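You operate a simulated robot arm through the tools that you are given. There is no shell and no other tool. Be economical: measure what you need, move in short steps, check, and stop when the job is done.

The job below is to be done with a simulated robot arm. You get a single attempt, and the scene is never put back.

TASK
Fetch the pale block labelled "short" from the back of the clamp bench and set it on top of the brown tan filler tin. Then take the long ply offcut and put it on the yellow tape roll. Then take the purple spool and leave it on the small panel. Then put the short bar on the black mat. Then take the red cup on the rear cover top and put it away on the high shelf of the stock rack. Then put the yellow tin on the slatted cover top away on the back of the side bench. Then put one of the yellow caps from the grey tray on top of the small green can. Then take the square brown offcut and leave it on the green plate. Then take the spacer block on the front of the side bench and put it away on the top shelf of the clamp bench. Then take the green block and leave it on the blue plate. Keep to this order. Set down upright: short bar, red cup, yellow tin, yellow cap, green block.

The check looks at the end state, three seconds after you hand in, the way a careful person would. Anything else that was tipped, shoved, dropped, spilled or broken makes it a failure. A push-on lid holds only when it is set on centred and level and pressed home; a screw cap is set on level and turned clockwise until tight.

THE ROBOT
A 6-joint arm with a fingered hand on a trunk, on a base that drives. Base frame: it is fixed to the floor where the robot stands at the start and does not move with it; the origin is under the middle of the robot, x ahead of it, y to its left, z up; the surface under the hand at the start is at about z = 0.86. Units: m, degrees, N and s.
With the tool pointing down near the work surface it reaches from about 0.5 to 0.96 m from the robot's upright axis, wherever it stands. Its first joint turns from -166.0 to 166.0 degrees. Places, roughly: back of the side bench (13x46 cm) [-1.16, 6.94, 0.86]; black mat (18x26 cm) [-2.98, 1.32, 0.9]; blue plate (10x13x2 cm) [-0.5, 6.6, 0.9]; green block (6x8x7 cm) [-0.3, 6.6, 0.9]; green plate (10x13x2 cm) [-0.5, 6.8, 0.9]; high shelf of the stock rack (60x19 cm) [0.74, -0.72, 1.24]; long ply offcut (5x4x3 cm) [0.8, 0.5, 0.9]; pale block [0.75, 0, 1]; purple spool (17x17x13 cm) [-2.8, -0.8, 1]; red cup (8x8x8 cm) [-2.7, 2.6, 0.8]; short bar (8x4x4 cm) [-2.8, 2.5, 0.8]; small green can (8x8x9 cm) [-2.8, 2.7, 0.8]; small panel (30x24x2 cm) [0.5, 2.3, 0.9]; spacer block [-1, 6.75, 1]; square brown offcut (6x6x3 cm) [-1.1, 5.4, 0]; tan filler tin [0.75, 0.25, 1]; top shelf of the clamp bench (132x15 cm) [0.76, 0.44, 1.24]; yellow cap (5x5x5 cm) [-0.7, 4.2, 0.5]; yellow tape roll (7x7x3 cm) [0.7, 1, 0.9]; yellow tin [-2.75, 3, 0.75]. Payload 5 kg.
The TCP is the grasp point between the finger pads, 0.043 m short of the fingertips. In the tool frame z runs along the fingers and y along their closing line. The gripper opens to 0.144 m. The gripper's body begins 0.05 m behind the TCP. The gripper is a hand of 5 fingers: y runs from the thumb to the fingers, the wrist lies at [-0.021, -0.133, -0.233] in the tool frame.
Orientation is told as [roll, pitch, yaw] about the base's x, y, z axes, in that order, counted from this pose: with the fingers straight down and the wrist toward the robot, the tool's x, y and z point along [0, 1, 0], [1, 0, 0] and [0, 0, -1] of the base frame.

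THE INTERFACE
- The arm moves only by the tool nudge_tool. Its argument "deltas" is text: rows parted by semicolons, each of 6 numbers parted by spaces: the shift along the tool's x, y, z in units of 400 mm (1.0 is 400 mm), then the turn, a rotation vector about the tool's x, y, z in units of 180 degrees (1.0 is 180 degrees). In form: x y z ax ay az; .... A call has 1 to 12 rows; each row is the pose to reach, as a shift and turn from the pose commanded when the call began, along the tool's axes at that moment. A call with a number of a shift or a turn outside -1 to 1 is refused whole. A row lasts 0.2 s, in which the tool goes at most 0.05 m and 8.6 degrees; a call with a longer step from one row to the next is refused whole. A pose out of reach is approached as far as the arm can. The call stops where the force on the tool passes 40 N (or 10 N more than at its start, if that is more) or the arm is blocked; 0.2 s more then pass. In this call time passes only in rows, and 0.2 s behind the last. The reply holds the time, the measured pose of the TCP, the force on the tool along the base axes, the opening and the grip force, in the units named above and with some noise, with the torque about the TCP (base axes, N m) and any sound that the robot's microphone picked up.
- Cameras (640 x 400 px; columns grow to the right, rows downward): "scene" is now at [0.0241, 0.1517, 1.6196]; the picture's right is [0.01, -1.00, 0.00], its down [-0.55, -0.00, -0.84] and it looks along [0.84, 0.01, -0.55] (base axes); focal length 214 px, centre (320, 200). "wrist" rides on the gripper at [0.086, -0.108, -0.168] in the tool frame; the picture's right is [-0.80, 0.28, -0.53], its down [-0.54, -0.73, 0.42] and it looks along [-0.27, 0.63, 0.73] (tool axes); focal length 275 px, centre (320, 200). There is no depth. A picture from a camera that has moved, and an enlarged one, comes with that camera's place and axes in the base frame and with its lens. The place of the scene camera against the robot may be out by one fixed shift of up to 0.012 m in any direction.
- camera(camera): a new picture of that camera. The clock stands still meanwhile.
- lift_body(by): slides the trunk up (or, below 0, down) by that many m; the arm and the scene camera ride with it, the base frame stays. It gives what a move gives, with no picture.
- roll_base(legs): drives the robot by 1 to 6 legs, each [ahead, left, turn to the left] in m, m and degrees, along the robot's own axes; the way and the turn of a leg run together, so that a leg with both is an arc; at most 1.5 m and 180 degrees a leg. The arm and the cameras ride along, it lands a little off, and it stops where it bumps. It gives what a move gives.
- finger_targets(index, middle, ring, little, thumb_bend, thumb_turn): sets how far each is bent, from 0 (flat) to 1 (curled in); at 0.3 the hand is open as for a grip, at 0.7 the pads meet at the TCP. One left out holds its place. A second passes; each finger stops where it meets its share of the squeeze, and holds until it gets a number again. It is the only way to open and close the hand. It gives what a move gives, with no picture; readings hold the bend of each and the force on index, middle, ring, little, thumb and palm. thumb_turn goes from beside the hand (0) to across from the fingers (1), as for a grip.
- turn_head(pan, tilt): turns the head with the scene camera to pan (to the left, within 155 degrees either way) and tilt (down, from -29 to 69), counted from straight ahead of the robot. It gives what a move gives.
- enlarge(camera, box): a new picture of the part [left, top, right, bottom] of that camera's present view, enlarged. The clock stands still meanwhile.
- finish_job(): hands the job in; it is judged then, once.

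Work in short steps. Places have to be worked out from the pictures, the camera data and where the tool is seen: move nearer, look again, correct. Check each grasp and each placing, and mend what went wrong. You have 525 turns and 288 pictures in all, those below and enlarged ones among them. Open the gripper and draw the arm clear of the work before you hand the job in, unless the task says otherwise.

The tools are called after "Request:" as a command line: name --argument value ..., lists and objects as JSON in quotes. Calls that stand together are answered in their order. nudge_tool: Moves the arm, as the interface text tells. Its arguments: {"type":"object","properties":{"deltas":{"type":"string"}},"required":["deltas"]} The other tools are called the same way: lift_body (by) slides the trunk up or down; finger_targets (index, middle, ring, little, thumb_bend, thumb_turn) moves the fingers one by one; roll_base (legs) drives the base; turn_head (pan, tilt) turns the head that bears the scene camera; camera (camera) takes a picture; enlarge (camera, box) takes an enlarged picture of a part of a camera's view; finish_job () hands the job in.

At the start:

```text
clock: 0.0
eef_pos: [0.4429, 0.1057, 1.4367]
orientation: [0.0, -0.1, 0.0]
wrist_force: [1.1, -0.2, -0.5]
ft_torque: [-0.01, -0.03, -0.05]
width: 0.1437
gripper_force: 0.0
shape: jaw
bend: [0.3, 0.3, 0.3, 0.3, 0.3, 0.98]
finger forces: [0.0, 0.1, 0.0, 0.0, 0.1, 0.0]
trunk travel left (down, up): [-0.525, 0.065]
robot x, y, heading: [0.0009, -0.0011, -0.3]
head pan, tilt: [0.4, 33.2]
```

scene: 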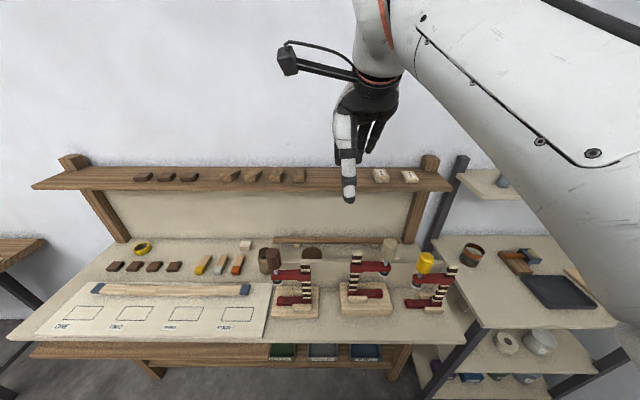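
wrist: 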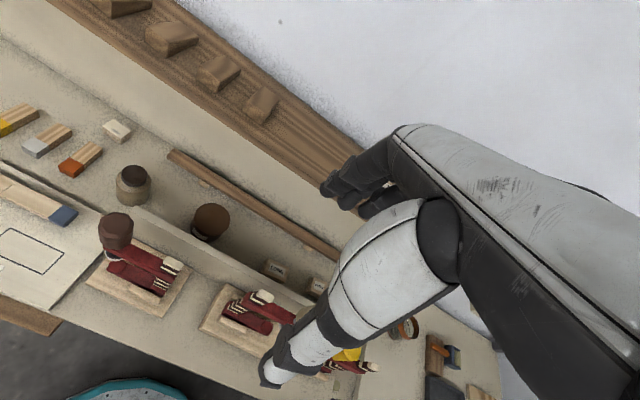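

I begin by looking closer at the bench to find the pale block labelled "short", the tan tin, and the ply offcut.

Request:
enlarge --camera "scene" --box '[240, 220, 480, 330]'

Request:
enlarge --camera "scene" --box '[90, 220, 290, 340]'

Request:
enlarge --camera "wrist" --box '[60, 100, 380, 340]'

```text
2.67 times, centred on (360, 275) of scene
camera zoom: at [0.0241, 0.1517, 1.6196], right [0.01, -1.0, 0.0], down [-0.55, 0.0, -0.84], along [0.84, 0.01, -0.55], focal length 572 px, centre (213, 0)
```

zoom: 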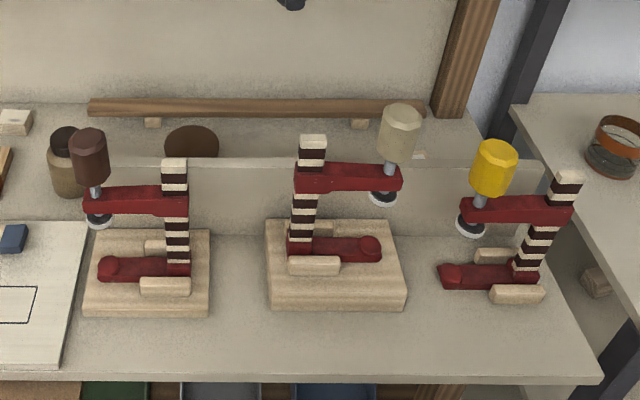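

```text
3.20 times, centred on (190, 280) of scene
camera zoom: at [0.0241, 0.1517, 1.6196], right [0.01, -1.0, 0.0], down [-0.55, 0.0, -0.84], along [0.84, 0.01, -0.55], focal length 686 px, centre (736, -56)
```

zoom: 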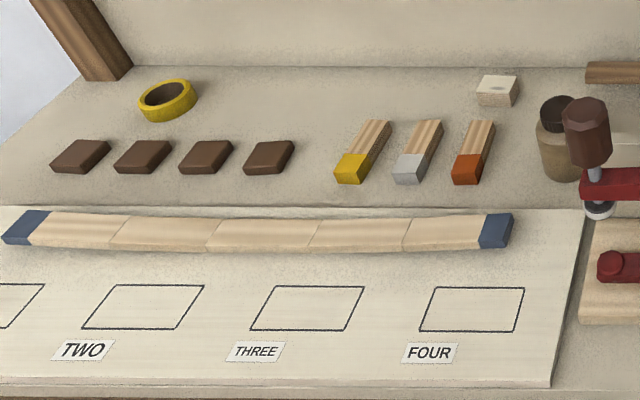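

```text
1.67 times, centred on (220, 220) of wrist
camera zoom: at [0.3342, 0.19, 1.6028], right [0.28, -0.8, 0.53], down [-0.73, -0.54, -0.42], along [0.63, -0.27, -0.73], focal length 459 px, centre (487, 167)
```

zoom: 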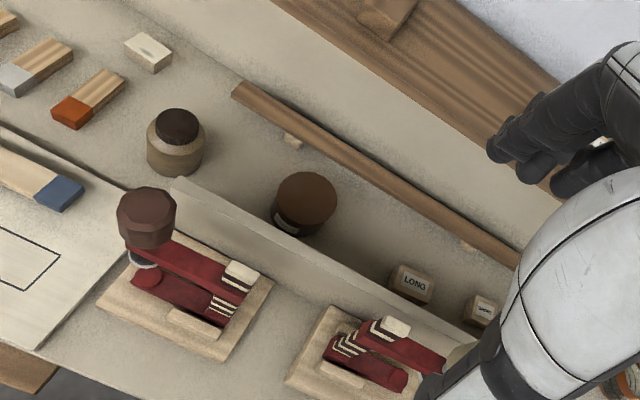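

The wrist camera shows two labelled blocks. I enlarge on those labels and the tins.

Request:
enlarge --camera "wrist" --box '[250, 240, 370, 315]'

Request:
enlarge --camera "wrist" --box '[90, 150, 250, 250]'

```text
5.33 times, centred on (310, 278) of wrist
camera zoom: at [0.3342, 0.19, 1.6028], right [0.28, -0.8, 0.53], down [-0.73, -0.54, -0.42], along [0.63, -0.27, -0.73], focal length 1468 px, centre (373, -213)
```

zoom: 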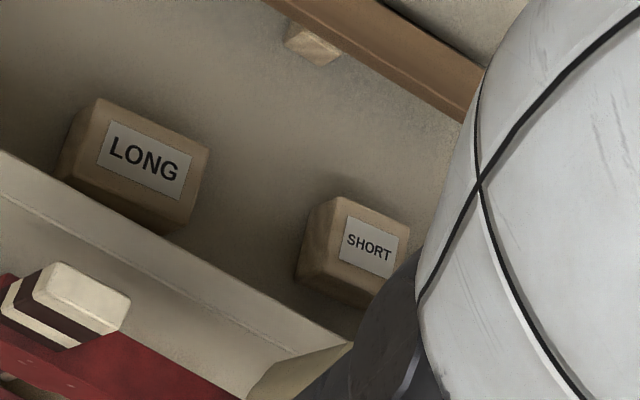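

```text
4.00 times, centred on (170, 200) of wrist
camera zoom: at [0.3342, 0.19, 1.6028], right [0.28, -0.8, 0.53], down [-0.73, -0.54, -0.42], along [0.63, -0.27, -0.73], focal length 1101 px, centre (920, 200)
```

zoom: 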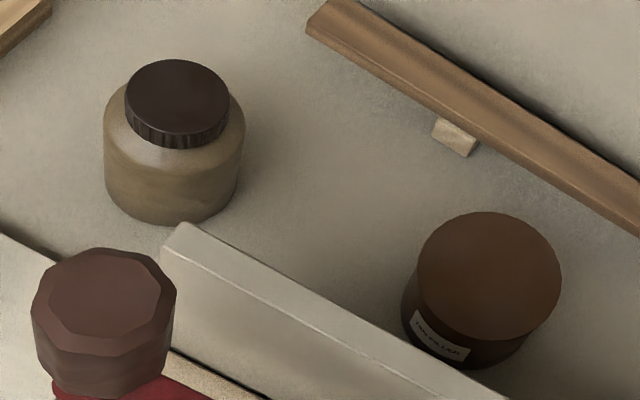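

Target "short" block is around (0.66,-0.165), top ~0.9; tan filler tin around (0.65,0.2). I move the hand above the front of the block at a safe height and look again.

Request:
nudge_tool --deltas "-0.08 0.04 0.05 0 0 0; -0.16 0.08 0.1 0 0 0; -0.24 0.12 0.15 0 0 0; -0.32 0.16 0.2 0 0 0; -0.40 0.2 0.25 0 0 0; -0.48 0.24 0.3 0 0 0; -0.56 0.28 0.35 0 0 0; -0.62 0.32 0.4 0 0 0; -0.66 0.34 0.44 0 0 0"

Request:
camera --camera "wrist"

Request:
camera --camera "scene"

```text
clock: 2.0
eef_pos: [0.5762, -0.1608, 1.2555]
orientation: [0.1, 0.2, -0.1]
wrist_force: [-19.7, 2.8, 6.5]
ft_torque: [-0.01, -0.55, -0.07]
width: 0.1403
gripper_force: 0.1
shape: jaw
bend: [0.3, 0.35, 0.32, 0.3, 0.3, 0.98]
finger forces: [0.1, 17.9, 4.5, 0.0, 0.0, 0.0]
trunk travel left (down, up): [-0.525, 0.065]
robot x, y, heading: [0.0003, 0.0017, 0.1]
head pan, tilt: [0.4, 33.2]
```

```text
280 pictures are left
camera wrist: at [0.4677, -0.0764, 1.4225], right [0.29, -0.8, 0.53], down [-0.73, -0.54, -0.42], along [0.62, -0.27, -0.74], focal length 275 px, centre (320, 200)
```

wrist: 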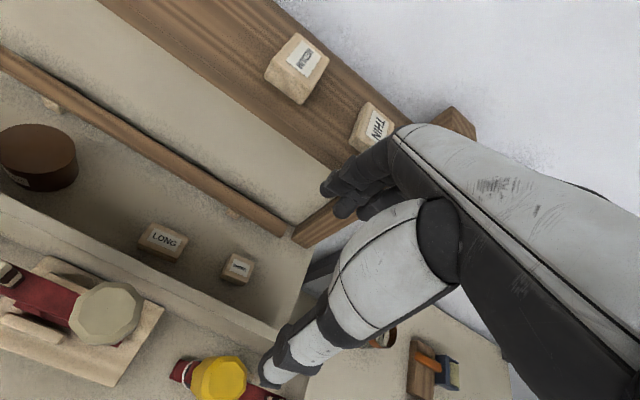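

```text
279 pictures are left
camera scene: at [0.023, 0.1509, 1.6197], right [0.01, -1.0, 0.0], down [-0.55, 0.0, -0.84], along [0.84, 0.01, -0.55], focal length 214 px, centre (320, 200)
```

scene: 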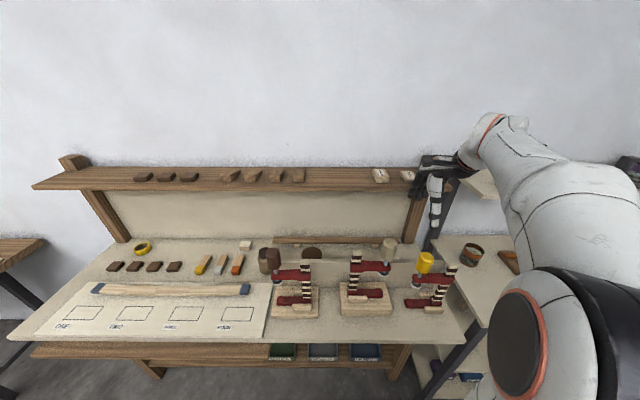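

The middle finger touched the shelf edge; I back off toward the robot straight away, and look at the hand from the side with the tool turned to learn its shape.

Request:
nudge_tool --deltas "0 -0.1 0 0 0 0; 0 -0.2 0 0 0 0; 0 -0.25 0 0 0 -0.04; 0 -0.25 0 0 0 -0.08;0 -0.25 0 0 0 -0.12;0 -0.25 0 0 0 -0.16;0 -0.25 0 0 0 -0.20;0 -0.25 0 0 0 -0.24;0 -0.25 0 0 0 -0.28;0 -0.25 0 0 0 -0.32;0 -0.25 0 0 0 -0.36"

Request:
camera --camera "scene"

Request:
camera --camera "wrist"

```text
clock: 4.4
eef_pos: [0.4801, -0.1583, 1.2591]
orientation: [0.0, 0.0, 64.8]
wrist_force: [0.3, 0.6, -0.4]
ft_torque: [0.02, 0.0, -0.02]
width: 0.1438
gripper_force: 0.1
shape: jaw
bend: [0.3, 0.3, 0.3, 0.3, 0.3, 0.98]
finger forces: [0.0, 0.1, 0.1, 0.1, 0.0, 0.1]
trunk travel left (down, up): [-0.525, 0.065]
robot x, y, heading: [-0.0029, -0.0012, 0.1]
head pan, tilt: [0.4, 33.2]
```

```text
278 pictures are left
camera scene: at [0.0243, 0.1515, 1.6196], right [0.01, -1.0, 0.0], down [-0.55, 0.0, -0.84], along [0.84, 0.01, -0.55], focal length 214 px, centre (320, 200)
```

scene: 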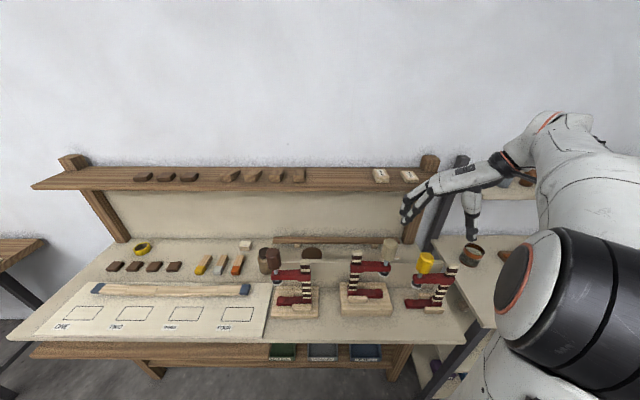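

```text
277 pictures are left
camera wrist: at [0.3555, -0.2218, 1.4269], right [0.84, -0.08, 0.53], down [0.18, -0.89, -0.42], along [0.51, 0.45, -0.73], focal length 275 px, centre (320, 200)
```

wrist: 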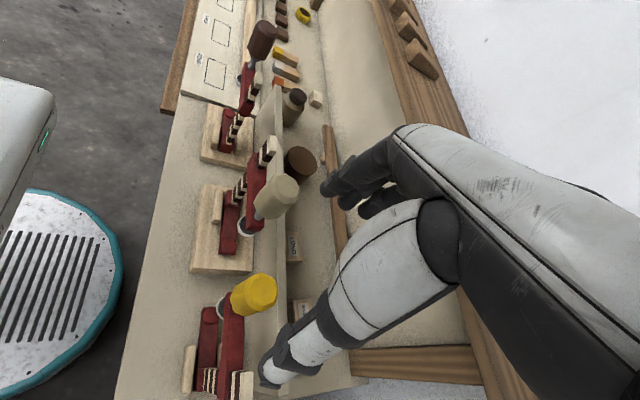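

Request:
enlarge --camera "scene" --box '[380, 100, 540, 260]'

```text
2.50 times, centred on (460, 180) of scene
camera zoom: at [0.0243, 0.1515, 1.6196], right [0.01, -1.0, 0.0], down [-0.55, 0.0, -0.84], along [0.84, 0.01, -0.55], focal length 536 px, centre (-30, 250)
```

zoom: 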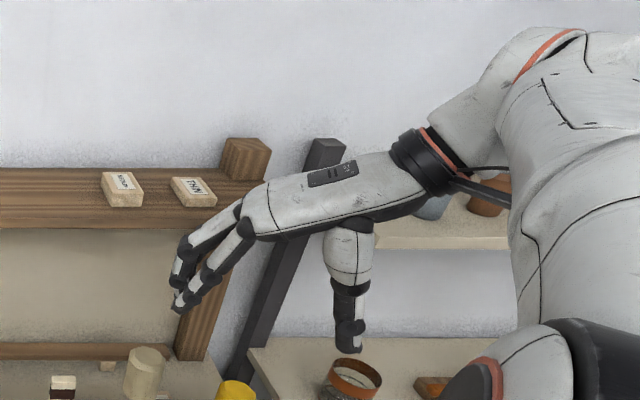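

The hand hangs as a palm with fingers ahead and a thumb behind. The fence (x≈0.56, top ≈0.985) and the yellow clamp handle (≈(0.48,-0.16), top ≈1.1) bar a straight approach, so I come in yawed ~65°: down in front of the shelf first, then under it.

Request:
nudge_tool --deltas "-0.09 0.034 0 0 0 0; -0.175 0.0686 0.05 0 0 0; -0.175 0.0686 0.17 0 0 0; -0.175 0.0686 0.29 0 0 0; -0.175 0.0686 0.4 0 0 0; -0.175 0.0686 0.48 0 0 0"

Request:
camera --camera "wrist"

Request:
camera --camera "scene"

```text
clock: 5.8
eef_pos: [0.553, -0.1636, 1.0673]
orientation: [0.0, 0.0, 64.8]
wrist_force: [0.6, -0.2, -0.2]
ft_torque: [0.02, -0.02, -0.02]
width: 0.144
gripper_force: 0.0
shape: jaw
bend: [0.3, 0.3, 0.3, 0.3, 0.3, 0.98]
finger forces: [0.0, 0.0, 0.1, 0.0, 0.1, 0.1]
trunk travel left (down, up): [-0.525, 0.065]
robot x, y, heading: [0.0019, 0.0009, 0.1]
head pan, tilt: [0.4, 33.2]
```

```text
275 pictures are left
camera wrist: at [0.4286, -0.2261, 1.2338], right [0.84, -0.08, 0.53], down [0.18, -0.89, -0.42], along [0.51, 0.45, -0.73], focal length 275 px, centre (320, 200)
```

wrist: 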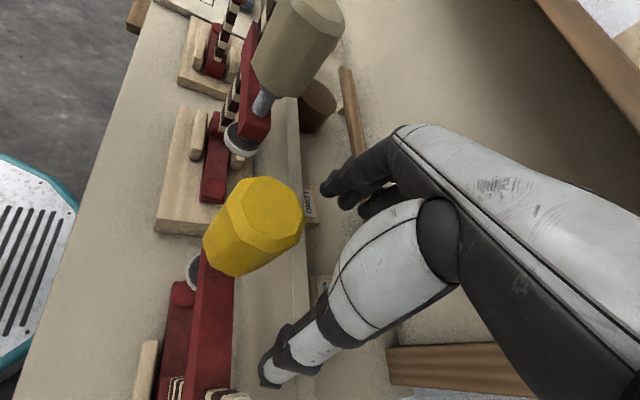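

```text
274 pictures are left
camera scene: at [0.0242, 0.1515, 1.6197], right [0.01, -1.0, 0.0], down [-0.55, 0.0, -0.84], along [0.84, 0.01, -0.55], focal length 214 px, centre (320, 200)
```

scene: 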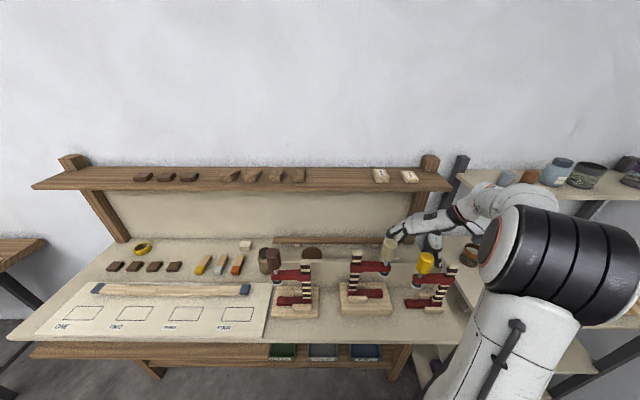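

All clear so far. I go forward over the fence, under the shelf.

Request:
nudge_tool --deltas "-0.1 0.047 0.02 0 0 0; -0.19 0.09 0.04 0 0 0; -0.237 0.111 0.06 0 0 0"

Request:
camera --camera "wrist"

Request:
enlarge --camera "scene" --box '[360, 150, 520, 310]'

```text
clock: 6.6
eef_pos: [0.6601, -0.164, 1.042]
orientation: [-0.1, 0.0, 64.8]
wrist_force: [0.1, -0.8, 0.4]
ft_torque: [-0.01, 0.01, -0.01]
width: 0.144
gripper_force: 0.1
shape: jaw
bend: [0.3, 0.3, 0.3, 0.3, 0.3, 0.97]
finger forces: [0.0, 0.0, 0.1, 0.0, 0.0, 0.1]
trunk travel left (down, up): [-0.525, 0.065]
robot x, y, heading: [-0.0004, -0.0006, 0.1]
head pan, tilt: [0.4, 33.2]
```

```text
273 pictures are left
camera wrist: at [0.5339, -0.2263, 1.2093], right [0.84, -0.08, 0.53], down [0.18, -0.89, -0.42], along [0.51, 0.45, -0.73], focal length 275 px, centre (320, 200)
```

wrist: 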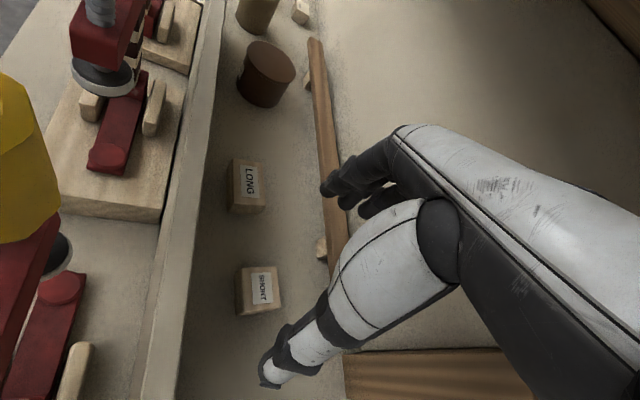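

```text
2.50 times, centred on (440, 230) of scene
camera zoom: at [0.0243, 0.1515, 1.6196], right [0.01, -1.0, 0.0], down [-0.55, 0.0, -0.84], along [0.84, 0.01, -0.55], focal length 536 px, centre (20, 125)
```

zoom: 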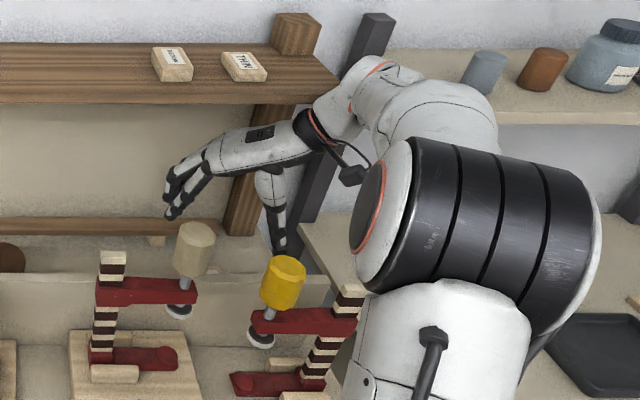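

The SHORT block is at ≈(0.653,-0.169). I pre-close the hand a bit to stay clear of LONG, then lower over it with a further 10° yaw.

Request:
finger_targets --index 0.42 --middle 0.42 --ring 0.42 --little 0.42 --thumb_bend 0.42

Request:
nudge_tool --deltas "0.0105 -0.019 0 0 0 -0.03; 0.0105 -0.019 0.04 0 0 -0.055; 0.0105 -0.019 0.15 0 0 -0.055; 0.0105 -0.019 0.22 0 0 -0.055"

Request:
camera --camera "wrist"

```text
clock: 7.6
eef_pos: [0.6586, -0.1635, 1.042]
orientation: [0.1, -0.1, 64.8]
wrist_force: [0.4, 0.6, 0.1]
ft_torque: [-0.02, 0.01, -0.02]
width: 0.108
gripper_force: 0.0
shape: fingers
bend: [0.42, 0.42, 0.42, 0.42, 0.42, 0.97]
finger forces: [0.0, 0.0, 0.0, 0.0, 0.0, 0.0]
trunk travel left (down, up): [-0.525, 0.065]
robot x, y, heading: [0.0005, -0.001, -0.2]
head pan, tilt: [0.4, 33.2]
```

```text
clock: 8.6
eef_pos: [0.6533, -0.1657, 0.9509]
orientation: [0.3, 0.0, 75.1]
wrist_force: [1.6, 0.3, -1.1]
ft_torque: [-0.02, 0.15, 0.05]
width: 0.1076
gripper_force: 0.1
shape: fingers
bend: [0.42, 0.42, 0.42, 0.42, 0.42, 0.98]
finger forces: [0.1, 0.1, 0.0, 0.0, 0.1, 0.0]
trunk travel left (down, up): [-0.525, 0.065]
robot x, y, heading: [-0.0016, 0.0007, 0.0]
head pan, tilt: [0.4, 33.2]
```

```text
271 pictures are left
camera wrist: at [0.5435, -0.2498, 1.1183], right [0.85, 0.07, 0.53], down [0.33, -0.84, -0.43], along [0.42, 0.54, -0.73], focal length 275 px, centre (320, 200)
```

wrist: 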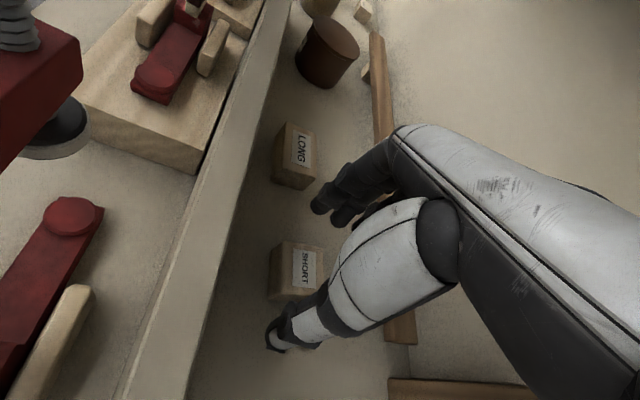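

The hand straddles the block well. Down the last 4 cm and close gently.

Request:
nudge_tool --deltas "-0.012 -0.005 0.05 0 0 0; -0.012 -0.005 0.1 0 0 0"

Request:
finger_targets --index 0.7 --middle 0.7 --ring 0.7 --little 0.7 --thumb_bend 0.7

Request:
camera --camera "wrist"

```text
clock: 9.2
eef_pos: [0.6574, -0.1733, 0.9159]
orientation: [-0.1, 0.0, 74.7]
wrist_force: [-0.7, 0.2, -0.3]
ft_torque: [0.01, 0.0, 0.0]
width: 0.1073
gripper_force: 0.1
shape: fingers
bend: [0.42, 0.42, 0.42, 0.42, 0.42, 0.98]
finger forces: [0.1, 0.1, 0.0, 0.0, 0.1, 0.0]
trunk travel left (down, up): [-0.525, 0.065]
robot x, y, heading: [-0.0009, 0.0031, 0.1]
head pan, tilt: [0.4, 33.2]
```

```text
clock: 10.2
eef_pos: [0.6575, -0.1737, 0.9169]
orientation: [0.1, 0.0, 74.7]
wrist_force: [0.5, -0.6, 0.0]
ft_torque: [0.01, 0.01, 0.01]
width: 0.0504
gripper_force: 18.5
shape: fingers
bend: [0.6, 0.61, 0.7, 0.7, 0.58, 0.96]
finger forces: [9.5, 8.9, 0.1, 0.0, 18.1, 0.0]
trunk travel left (down, up): [-0.525, 0.065]
robot x, y, heading: [0.0014, -0.0029, -0.1]
head pan, tilt: [0.4, 33.2]
```

```text
270 pictures are left
camera wrist: at [0.5448, -0.2556, 1.0835], right [0.84, 0.06, 0.53], down [0.33, -0.84, -0.42], along [0.42, 0.53, -0.73], focal length 275 px, centre (320, 200)
```

wrist: 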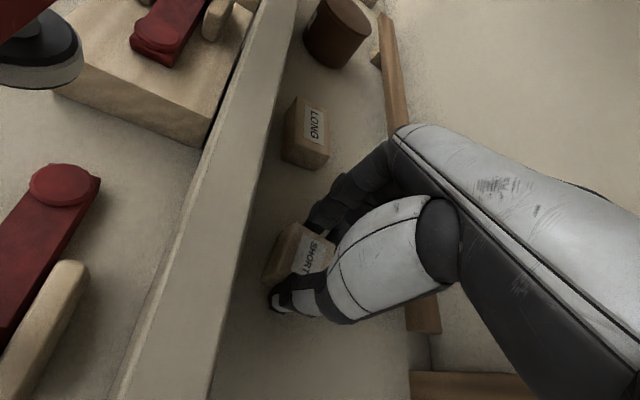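

Held firmly by index, middle and thumb. Lift, back out over the fence, then up.

Request:
nudge_tool --deltas "0 0 -0.1 0 0 0; 0 0 -0.2 0 0 0; 0 0 -0.29 0 0 0; 0 0 -0.35 0 0 0; 0.08 -0.022 -0.36 0 0 0; 0.16 -0.044 -0.36 0 0 0; 0.241 -0.066 -0.37 0 0 0; 0.241 -0.066 -0.47 0 0 0; 0.241 -0.066 -0.58 0 0 0; 0.241 -0.066 -0.69 0 0 0; 0.241 -0.066 -0.8 0 0 0; 0.241 -0.066 -0.85 0 0 0"

Request:
camera --camera "scene"

```text
clock: 11.2
eef_pos: [0.5998, -0.1439, 0.9801]
orientation: [11.5, -2.6, 74.6]
wrist_force: [11.7, 2.8, -2.1]
ft_torque: [0.2, -0.64, 0.13]
width: 0.0506
gripper_force: 21.3
shape: fingers
bend: [0.6, 0.6, 0.7, 0.7, 0.59, 0.98]
finger forces: [8.9, 15.0, 0.0, 0.1, 18.0, 0.1]
trunk travel left (down, up): [-0.525, 0.065]
robot x, y, heading: [0.0003, 0.0, 0.2]
head pan, tilt: [0.4, 33.2]
stopped in row 5: the arm was blocked; the commanded pose is now the measured one
```

```text
269 pictures are left
camera scene: at [0.0256, 0.151, 1.6219], right [0.01, -1.0, 0.0], down [-0.55, 0.0, -0.84], along [0.84, 0.01, -0.55], focal length 214 px, centre (320, 200)
```

scene: 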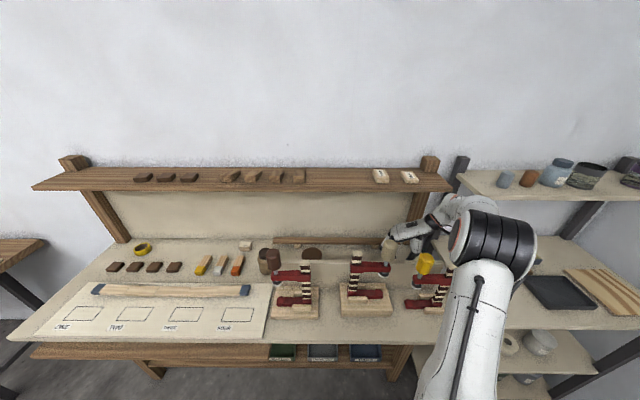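

Something blocked the lift (roll 11°, force 12 N in x). I look closely before moving.

Request:
enlarge --camera "scene" --box '[350, 140, 550, 300]'

Request:
camera --camera "wrist"

```text
2.50 times, centred on (450, 220) of scene
camera zoom: at [0.0256, 0.151, 1.6219], right [0.01, -1.0, 0.0], down [-0.55, 0.0, -0.84], along [0.84, 0.01, -0.55], focal length 536 px, centre (-5, 150)
```

zoom: 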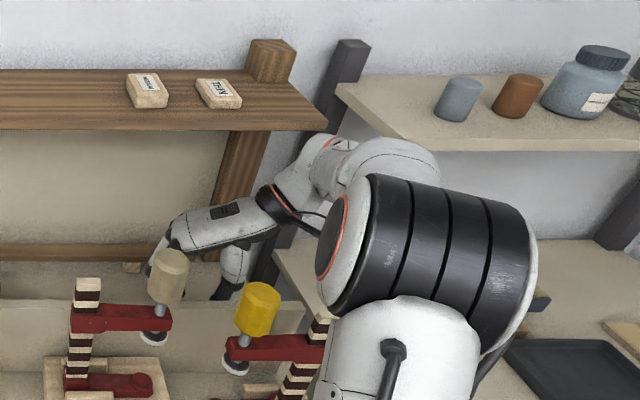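

```text
267 pictures are left
camera wrist: at [0.5199, -0.2429, 1.1562], right [0.93, 0.02, 0.38], down [0.25, -0.8, -0.55], along [0.29, 0.61, -0.74], focal length 275 px, centre (320, 200)
```

wrist: 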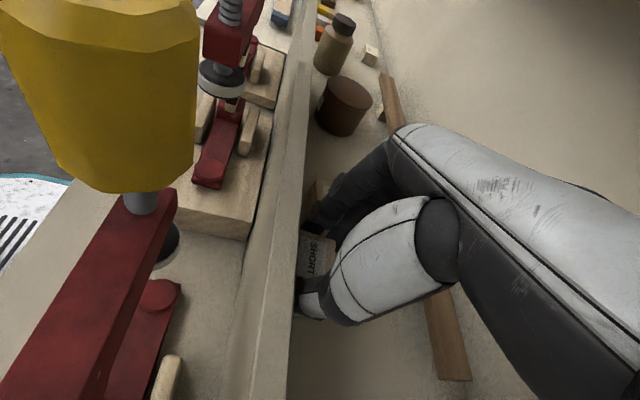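

Likely the wrist link fouls the shelf end during the lift. I ease back off the fence, level the hand first without rising.

Request:
nudge_tool --deltas "-0.03 0 0.01 0.007 -0.03 0; -0.06 0 0.02 0.0144 -0.064 0"

Request:
enlarge --camera "scene" --box '[350, 140, 550, 300]'

```text
clock: 11.8
eef_pos: [0.6247, -0.1493, 0.9738]
orientation: [-1.0, 0.4, 74.9]
wrist_force: [-0.6, -0.6, -0.5]
ft_torque: [0.0, -0.04, 0.05]
width: 0.0505
gripper_force: 17.5
shape: fingers
bend: [0.6, 0.61, 0.7, 0.7, 0.59, 0.96]
finger forces: [9.5, 9.0, 0.1, 0.1, 17.2, 0.0]
trunk travel left (down, up): [-0.525, 0.065]
robot x, y, heading: [-0.0006, -0.0045, -0.0]
head pan, tilt: [0.4, 33.2]
```

```text
2.50 times, centred on (450, 220) of scene
camera zoom: at [0.024, 0.1518, 1.6201], right [0.01, -1.0, 0.0], down [-0.55, 0.0, -0.84], along [0.84, 0.01, -0.55], focal length 536 px, centre (-5, 150)
```

zoom: 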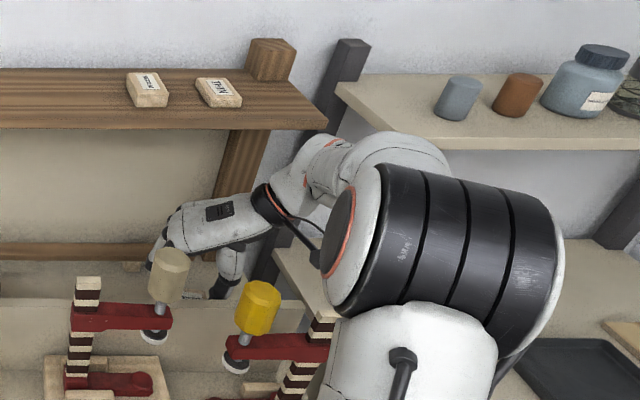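

Level and free. I rotate the hand back to ~40° yaw to draw the wrist and forearm away from the shelves.

Request:
nudge_tool --deltas "0 0 0 0 0 0.045; 0 0 0 0 0 0.09; 0 0 0 0 0 0.135; 0 0 -0.02 0 0 0.18; 0 0 -0.04 0 0 0.2"

Request:
enlarge --camera "scene" --box '[350, 140, 550, 300]'

Request:
camera --camera "wrist"

```text
clock: 13.0
eef_pos: [0.6228, -0.1497, 0.9876]
orientation: [-0.6, -0.2, 38.7]
wrist_force: [-0.1, -0.2, -0.6]
ft_torque: [0.02, 0.01, 0.02]
width: 0.0508
gripper_force: 18.3
shape: fingers
bend: [0.6, 0.61, 0.7, 0.7, 0.59, 0.96]
finger forces: [9.5, 9.0, 0.0, 0.1, 17.1, 0.0]
trunk travel left (down, up): [-0.525, 0.065]
robot x, y, heading: [-0.0008, 0.0028, 0.0]
head pan, tilt: [0.4, 33.2]
```

```text
2.50 times, centred on (450, 220) of scene
camera zoom: at [0.0244, 0.1516, 1.6196], right [0.01, -1.0, 0.0], down [-0.55, 0.0, -0.84], along [0.84, 0.01, -0.55], focal length 536 px, centre (-5, 150)
```

zoom: 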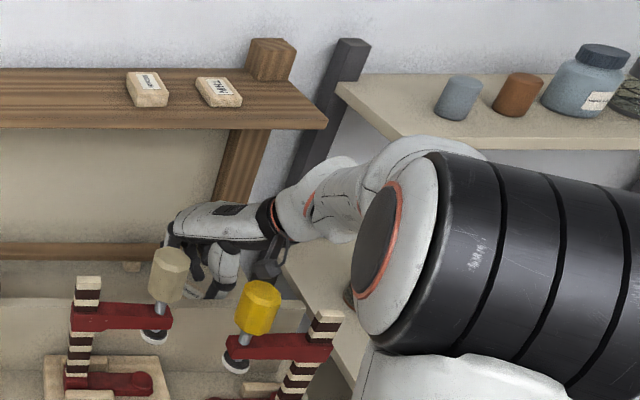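

```text
264 pictures are left
camera wrist: at [0.4818, -0.151, 1.1532], right [0.71, -0.44, 0.55], down [-0.22, -0.88, -0.42], along [0.66, 0.18, -0.73], focal length 275 px, centre (320, 200)
```

wrist: 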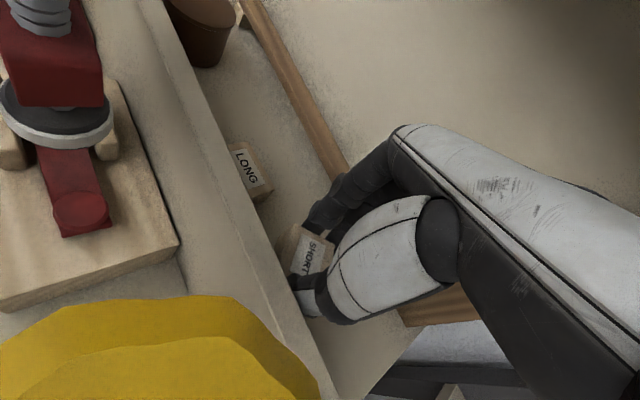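

Now rise in small steps to clear the fence.

Request:
nudge_tool --deltas "0 0 -0.05 0 0 0; 0 0 -0.1 0 0 0; 0 0 -0.15 0 0 0; 0 0 -0.2 0 0 0"

Request:
enlarge --camera "scene" --box '[350, 140, 550, 300]'

```text
clock: 14.0
eef_pos: [0.6242, -0.1492, 1.0678]
orientation: [-0.7, -0.3, 38.7]
wrist_force: [-0.4, 0.2, 0.6]
ft_torque: [0.03, 0.03, -0.01]
width: 0.0504
gripper_force: 17.9
shape: fingers
bend: [0.6, 0.61, 0.7, 0.7, 0.59, 0.96]
finger forces: [9.5, 9.0, 0.0, 0.0, 17.2, 0.0]
trunk travel left (down, up): [-0.525, 0.065]
robot x, y, heading: [0.0018, -0.0022, -0.1]
head pan, tilt: [0.4, 33.2]
```

```text
2.50 times, centred on (450, 220) of scene
camera zoom: at [0.0244, 0.1515, 1.6196], right [0.01, -1.0, 0.0], down [-0.55, 0.0, -0.84], along [0.84, 0.01, -0.55], focal length 536 px, centre (-5, 150)
```

zoom: 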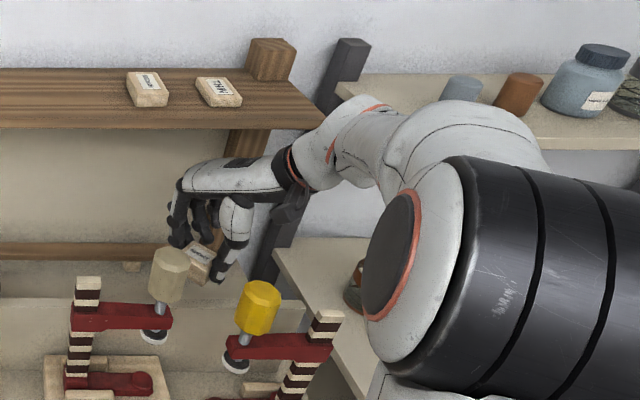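

Clear. Retreat slightly, rise to 1.25 while turning to yaw 0.

Request:
nudge_tool --deltas "0.05 -0.07 -0.03 0 0 0; 0.109 -0.1365 -0.06 0 0 0; 0.109 -0.1365 -0.17 0 0 0; 0.109 -0.1365 -0.28 0 0 0.04; 0.109 -0.1365 -0.39 0 0 0.08; 0.109 -0.1365 -0.455 0 0 0.12; 0.16 -0.1 -0.455 0 0 0.16; 0.22 -0.06 -0.455 0 0 0.2;0.27 -0.01 -0.455 0 0 0.215"

Request:
camera --camera "wrist"

```text
clock: 16.0
eef_pos: [0.5486, -0.0639, 1.2472]
orientation: [-0.5, -0.6, 0.1]
wrist_force: [0.1, 0.2, -0.9]
ft_torque: [-0.01, -0.04, -0.01]
width: 0.0505
gripper_force: 16.9
shape: fingers
bend: [0.6, 0.61, 0.7, 0.7, 0.59, 0.96]
finger forces: [9.5, 8.9, 0.1, 0.1, 17.1, 0.0]
trunk travel left (down, up): [-0.525, 0.065]
robot x, y, heading: [0.0019, -0.0032, 0.0]
head pan, tilt: [0.4, 33.2]
```

```text
262 pictures are left
camera wrist: at [0.4381, 0.0217, 1.4118], right [0.28, -0.79, 0.54], down [-0.72, -0.55, -0.43], along [0.64, -0.27, -0.72], focal length 275 px, centre (320, 200)
```

wrist: 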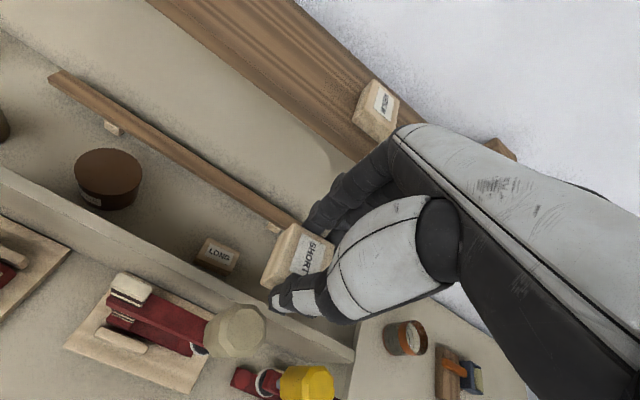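

Now over to the tin's y (≈0.196), down to 1.06, staying in front of the shelf.

Request:
nudge_tool --deltas "0.11 0 0 0 0 0; 0.22 0 0 0 0 0; 0.33 0 0 0 0 0; 0.44 0 0 0 0 0; 0.55 0 0 0 0 0; 0.65 0 0 0 0 0; 0.65 0 0.11 0.003 -0.003 0; 0.65 0 0.22 0.003 -0.003 0; 0.65 0 0.33 0.003 -0.003 0; 0.65 0 0.44 0.003 -0.003 0"

Request:
camera --camera "wrist"

Request:
enlarge --camera "scene" --box '[200, 150, 440, 310]'

```text
clock: 18.2
eef_pos: [0.5534, 0.1931, 1.0744]
orientation: [-0.9, -0.2, 0.0]
wrist_force: [0.2, 0.3, 0.6]
ft_torque: [0.01, 0.0, -0.01]
width: 0.0505
gripper_force: 17.9
shape: fingers
bend: [0.6, 0.61, 0.7, 0.7, 0.59, 0.96]
finger forces: [9.3, 8.9, 0.0, 0.0, 16.9, 0.1]
trunk travel left (down, up): [-0.525, 0.065]
robot x, y, heading: [0.0032, -0.0022, -0.2]
head pan, tilt: [0.4, 33.2]
```

```text
261 pictures are left
camera wrist: at [0.4433, 0.2812, 1.2388], right [0.28, -0.79, 0.55], down [-0.72, -0.55, -0.42], along [0.63, -0.28, -0.73], focal length 275 px, centre (320, 200)
```

wrist: 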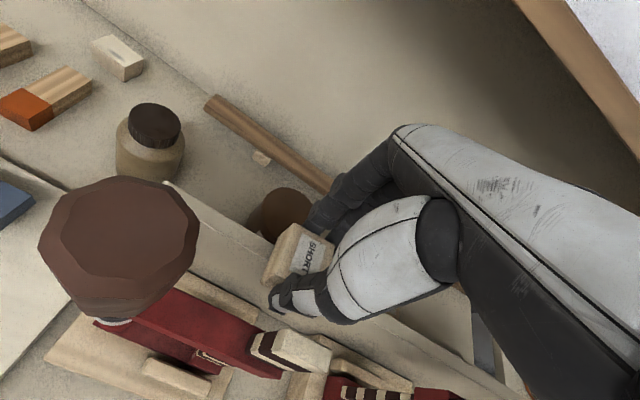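

```text
2.50 times, centred on (320, 230) of scene
camera zoom: at [0.0249, 0.1517, 1.6196], right [0.01, -1.0, 0.0], down [-0.55, 0.0, -0.84], along [0.84, 0.01, -0.55], focal length 536 px, centre (320, 125)
```

zoom: 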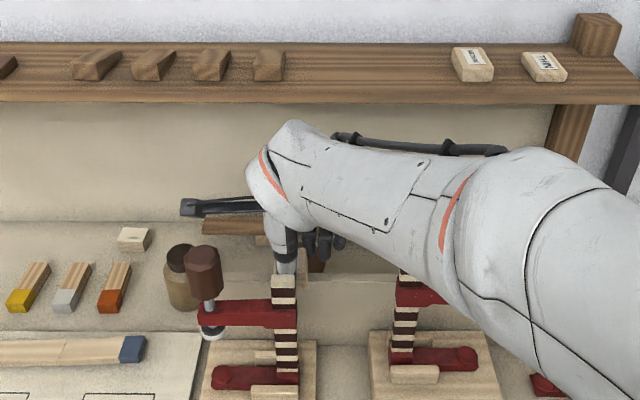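

Block appears held ~17 mm toward tool +x and ~11 mm toward the thumb. I go forward over the fence while easing down under the shelf, to 25 mm above the tin.

Request:
nudge_tool --deltas "-0.01 0.1 0.005 0.005 0 0; -0.02 0.17 0.05 0.005 0 0; -0.035 0.24 0.1 0.005 0 0; -0.035 0.28 0.13 0.005 0 0"

Request:
camera --camera "wrist"

Request:
enlarge --camera "scene" --box '[230, 180, 390, 290]'

```text
clock: 19.2
eef_pos: [0.663, 0.1784, 1.0173]
orientation: [-1.0, 0.8, 0.1]
wrist_force: [1.1, -0.7, -1.3]
ft_torque: [-0.02, 0.04, 0.02]
width: 0.0503
gripper_force: 18.4
shape: fingers
bend: [0.61, 0.62, 0.7, 0.7, 0.59, 0.96]
finger forces: [9.8, 9.0, 0.0, 0.0, 17.3, 0.0]
trunk travel left (down, up): [-0.525, 0.065]
robot x, y, heading: [0.0002, -0.0008, 0.2]
head pan, tilt: [0.4, 33.2]
```

```text
259 pictures are left
camera wrist: at [0.5566, 0.2655, 1.1836], right [0.29, -0.79, 0.54], down [-0.73, -0.55, -0.4], along [0.62, -0.28, -0.74], focal length 275 px, centre (320, 200)
```

wrist: 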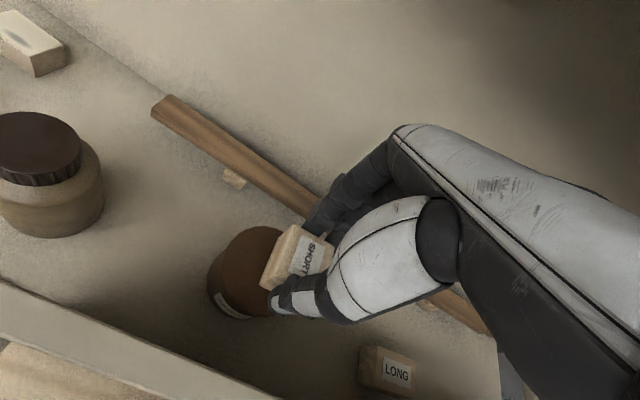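

```text
3.64 times, centred on (310, 235) of scene
camera zoom: at [0.0252, 0.1517, 1.6196], right [0.01, -1.0, 0.0], down [-0.55, 0.0, -0.84], along [0.84, 0.01, -0.55], focal length 780 px, centre (356, 73)
```

zoom: 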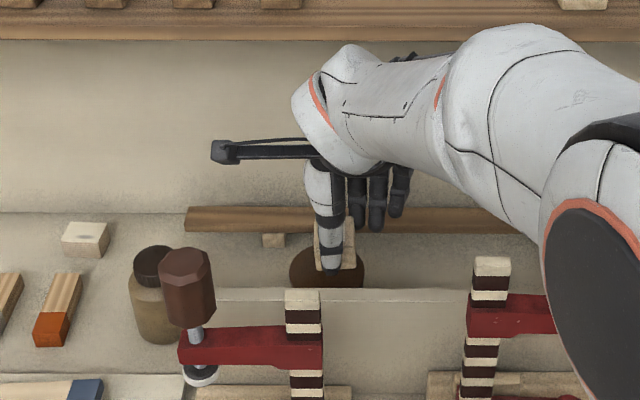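

The block is above the tin's centre by both views. I lower until it touches.

Request:
nudge_tool --deltas "0.007 0 0.03 0.005 0.004 0; 0.007 0 0.055 0.005 0.004 0; 0.007 0 0.07 0.005 0.004 0; 0.007 0 0.08 0.005 0.004 0"

Request:
camera --camera "wrist"

```text
clock: 20.2
eef_pos: [0.6646, 0.1789, 0.9877]
orientation: [-0.2, 1.6, 0.0]
wrist_force: [-0.2, 0.0, 1.7]
ft_torque: [0.06, -0.02, 0.0]
width: 0.0501
gripper_force: 18.3
shape: fingers
bend: [0.61, 0.62, 0.7, 0.7, 0.59, 0.96]
finger forces: [10.2, 8.7, 0.1, 0.0, 17.9, 0.1]
trunk travel left (down, up): [-0.525, 0.065]
robot x, y, heading: [0.0009, -0.0, 0.1]
head pan, tilt: [0.4, 33.2]
```

```text
257 pictures are left
camera wrist: at [0.559, 0.2645, 1.1569], right [0.3, -0.79, 0.53], down [-0.74, -0.55, -0.4], along [0.61, -0.27, -0.75], focal length 275 px, centre (320, 200)
```

wrist: 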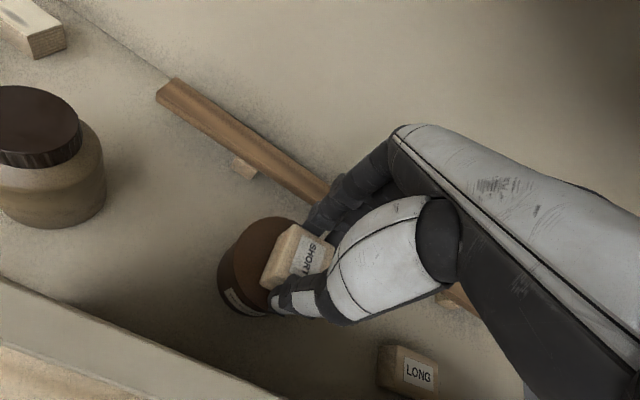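

Nearly there; level the pitch and creep down.

Request:
nudge_tool --deltas "0 0 0.004 -0.009 0 0; 0 0 0.008 -0.009 0 0; 0 0 0.012 -0.009 0 0"

```text
clock: 21.0
eef_pos: [0.663, 0.1801, 0.9852]
orientation: [-0.1, -0.3, 0.1]
wrist_force: [-4.2, -3.6, 23.2]
ft_torque: [0.1, 0.42, 0.09]
width: 0.0503
gripper_force: 20.6
shape: fingers
bend: [0.61, 0.62, 0.7, 0.7, 0.59, 0.96]
finger forces: [10.5, 9.0, 0.0, 0.0, 21.2, 0.0]
trunk travel left (down, up): [-0.525, 0.065]
robot x, y, heading: [-0.0015, 0.0033, 0.3]
head pan, tilt: [0.4, 33.2]
```

Firm contact (23 N). Relax 3 mm and open.

Request:
nudge_tool --deltas "0 0 -0.006 0 0 0"

Request:
finger_targets --index 0.5 --middle 0.5 --ring 0.5 --little 0.5 --thumb_bend 0.5

Request:
camera --camera "wrist"

```text
clock: 21.4
eef_pos: [0.6625, 0.1802, 0.9858]
orientation: [-0.2, 0.0, 0.1]
wrist_force: [-1.3, -3.6, 21.0]
ft_torque: [0.09, 0.18, 0.03]
width: 0.0502
gripper_force: 20.9
shape: fingers
bend: [0.61, 0.62, 0.7, 0.7, 0.59, 0.96]
finger forces: [11.3, 9.6, 0.0, 0.0, 20.0, 0.0]
trunk travel left (down, up): [-0.525, 0.065]
robot x, y, heading: [0.0018, -0.0001, 0.3]
head pan, tilt: [0.4, 33.2]
```

```text
clock: 22.4
eef_pos: [0.6639, 0.1806, 0.984]
orientation: [-0.2, 0.2, 0.1]
wrist_force: [-0.8, -1.2, 0.5]
ft_torque: [-0.02, 0.0, -0.04]
width: 0.0783
gripper_force: 0.0
shape: fingers
bend: [0.5, 0.5, 0.5, 0.5, 0.5, 0.97]
finger forces: [0.1, 0.0, 0.0, 0.0, 0.0, 0.0]
trunk travel left (down, up): [-0.525, 0.065]
robot x, y, heading: [0.0003, 0.0008, -0.0]
head pan, tilt: [0.4, 33.2]
```

```text
256 pictures are left
camera wrist: at [0.5544, 0.2662, 1.1504], right [0.29, -0.79, 0.54], down [-0.73, -0.55, -0.42], along [0.63, -0.27, -0.73], focal length 275 px, centre (320, 200)
```

wrist: 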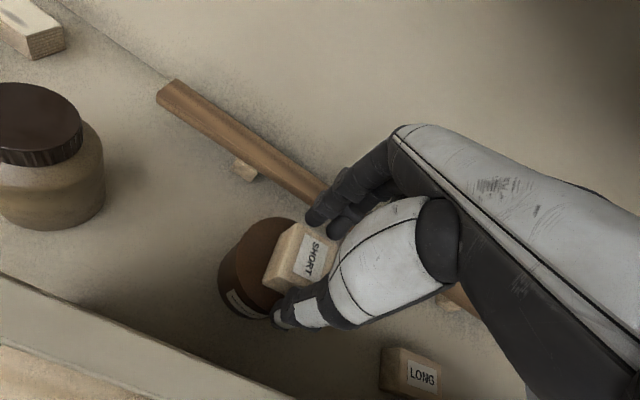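

Block rests on the tin. Open a little more, rise and back out.

Request:
finger_targets --index 0.4 --middle 0.4 --ring 0.4 --little 0.4 --thumb_bend 0.4

Request:
nudge_tool --deltas "0 0 -0.05 0 0 0; 0 0 -0.1 0 0 0; 0 0 -0.155 0 0 0; 0 -0.1 -0.16 0 0 0; 0 -0.2 -0.18 0 0 0; 0 -0.3 -0.22 0 0 0; 0 -0.36 -0.32 0 0 0; 0 -0.4 -0.43 0 0 0; 0 -0.4 -0.54 0 0 0; 0 -0.4 -0.6 0 0 0"

Request:
camera --camera "wrist"

Request:
camera --camera "scene"

```text
clock: 23.4
eef_pos: [0.6644, 0.1808, 0.9843]
orientation: [-0.3, 0.0, 0.1]
wrist_force: [-0.2, 0.7, -0.2]
ft_torque: [0.05, -0.01, 0.0]
width: 0.114
gripper_force: 0.0
shape: fingers
bend: [0.4, 0.4, 0.4, 0.4, 0.4, 0.97]
finger forces: [0.0, 0.0, 0.0, 0.1, 0.0, 0.0]
trunk travel left (down, up): [-0.525, 0.065]
robot x, y, heading: [-0.0002, -0.0033, -0.1]
head pan, tilt: [0.4, 33.2]
```

```text
clock: 25.6
eef_pos: [0.503, 0.1817, 1.2223]
orientation: [-0.3, 0.1, 0.1]
wrist_force: [-1.0, 0.2, -0.8]
ft_torque: [-0.01, 0.02, -0.01]
width: 0.1143
gripper_force: 0.1
shape: fingers
bend: [0.4, 0.4, 0.4, 0.4, 0.4, 0.98]
finger forces: [0.1, 0.0, 0.0, 0.0, 0.1, 0.0]
trunk travel left (down, up): [-0.525, 0.065]
robot x, y, heading: [-0.0035, -0.0007, 0.0]
head pan, tilt: [0.4, 33.2]
```

```text
255 pictures are left
camera wrist: at [0.3939, 0.2674, 1.3897], right [0.29, -0.79, 0.54], down [-0.73, -0.55, -0.42], along [0.63, -0.27, -0.73], focal length 275 px, centre (320, 200)
```

wrist: 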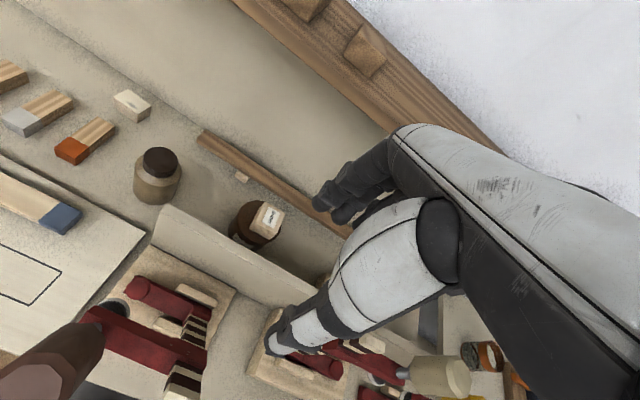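

```text
254 pictures are left
camera scene: at [0.0244, 0.1515, 1.6196], right [0.01, -1.0, 0.0], down [-0.55, 0.0, -0.84], along [0.84, 0.01, -0.55], focal length 214 px, centre (320, 200)
```

scene: 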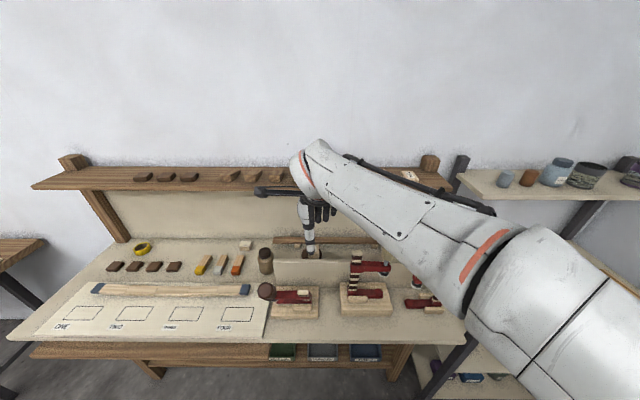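

The left clamp looks different from before; I inspect it.

Request:
enlarge --camera "scene" --box '[230, 220, 470, 330]'

Request:
enlarge --camera "wrist" --box '[0, 180, 320, 400]'

```text
2.67 times, centred on (350, 275) of scene
camera zoom: at [0.0244, 0.1515, 1.6196], right [0.01, -1.0, 0.0], down [-0.55, 0.0, -0.84], along [0.84, 0.01, -0.55], focal length 572 px, centre (240, 0)
```

zoom: 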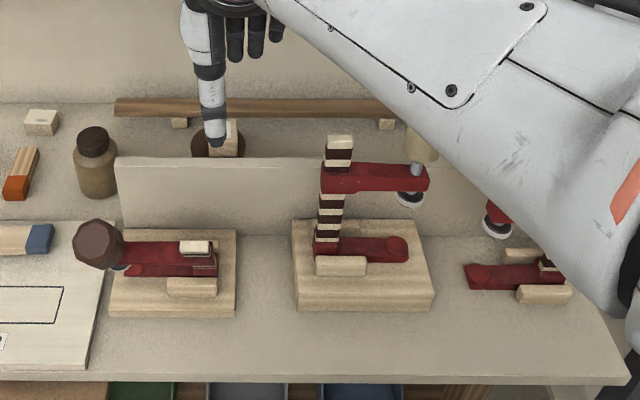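

```text
1.82 times, centred on (160, 290) of wrist
camera zoom: at [0.3939, 0.2674, 1.3897], right [0.29, -0.79, 0.54], down [-0.73, -0.55, -0.42], along [0.63, -0.27, -0.73], focal length 500 px, centre (611, 36)
```

zoom: 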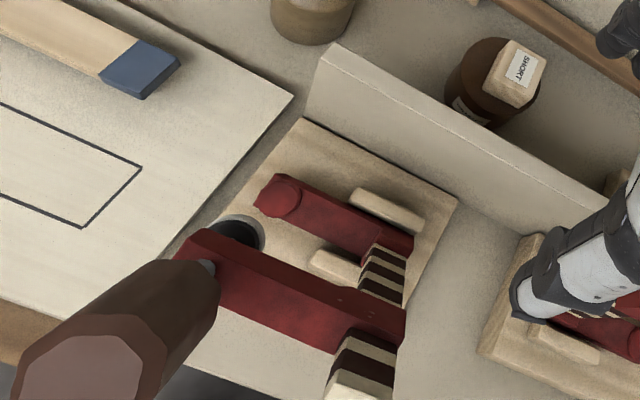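

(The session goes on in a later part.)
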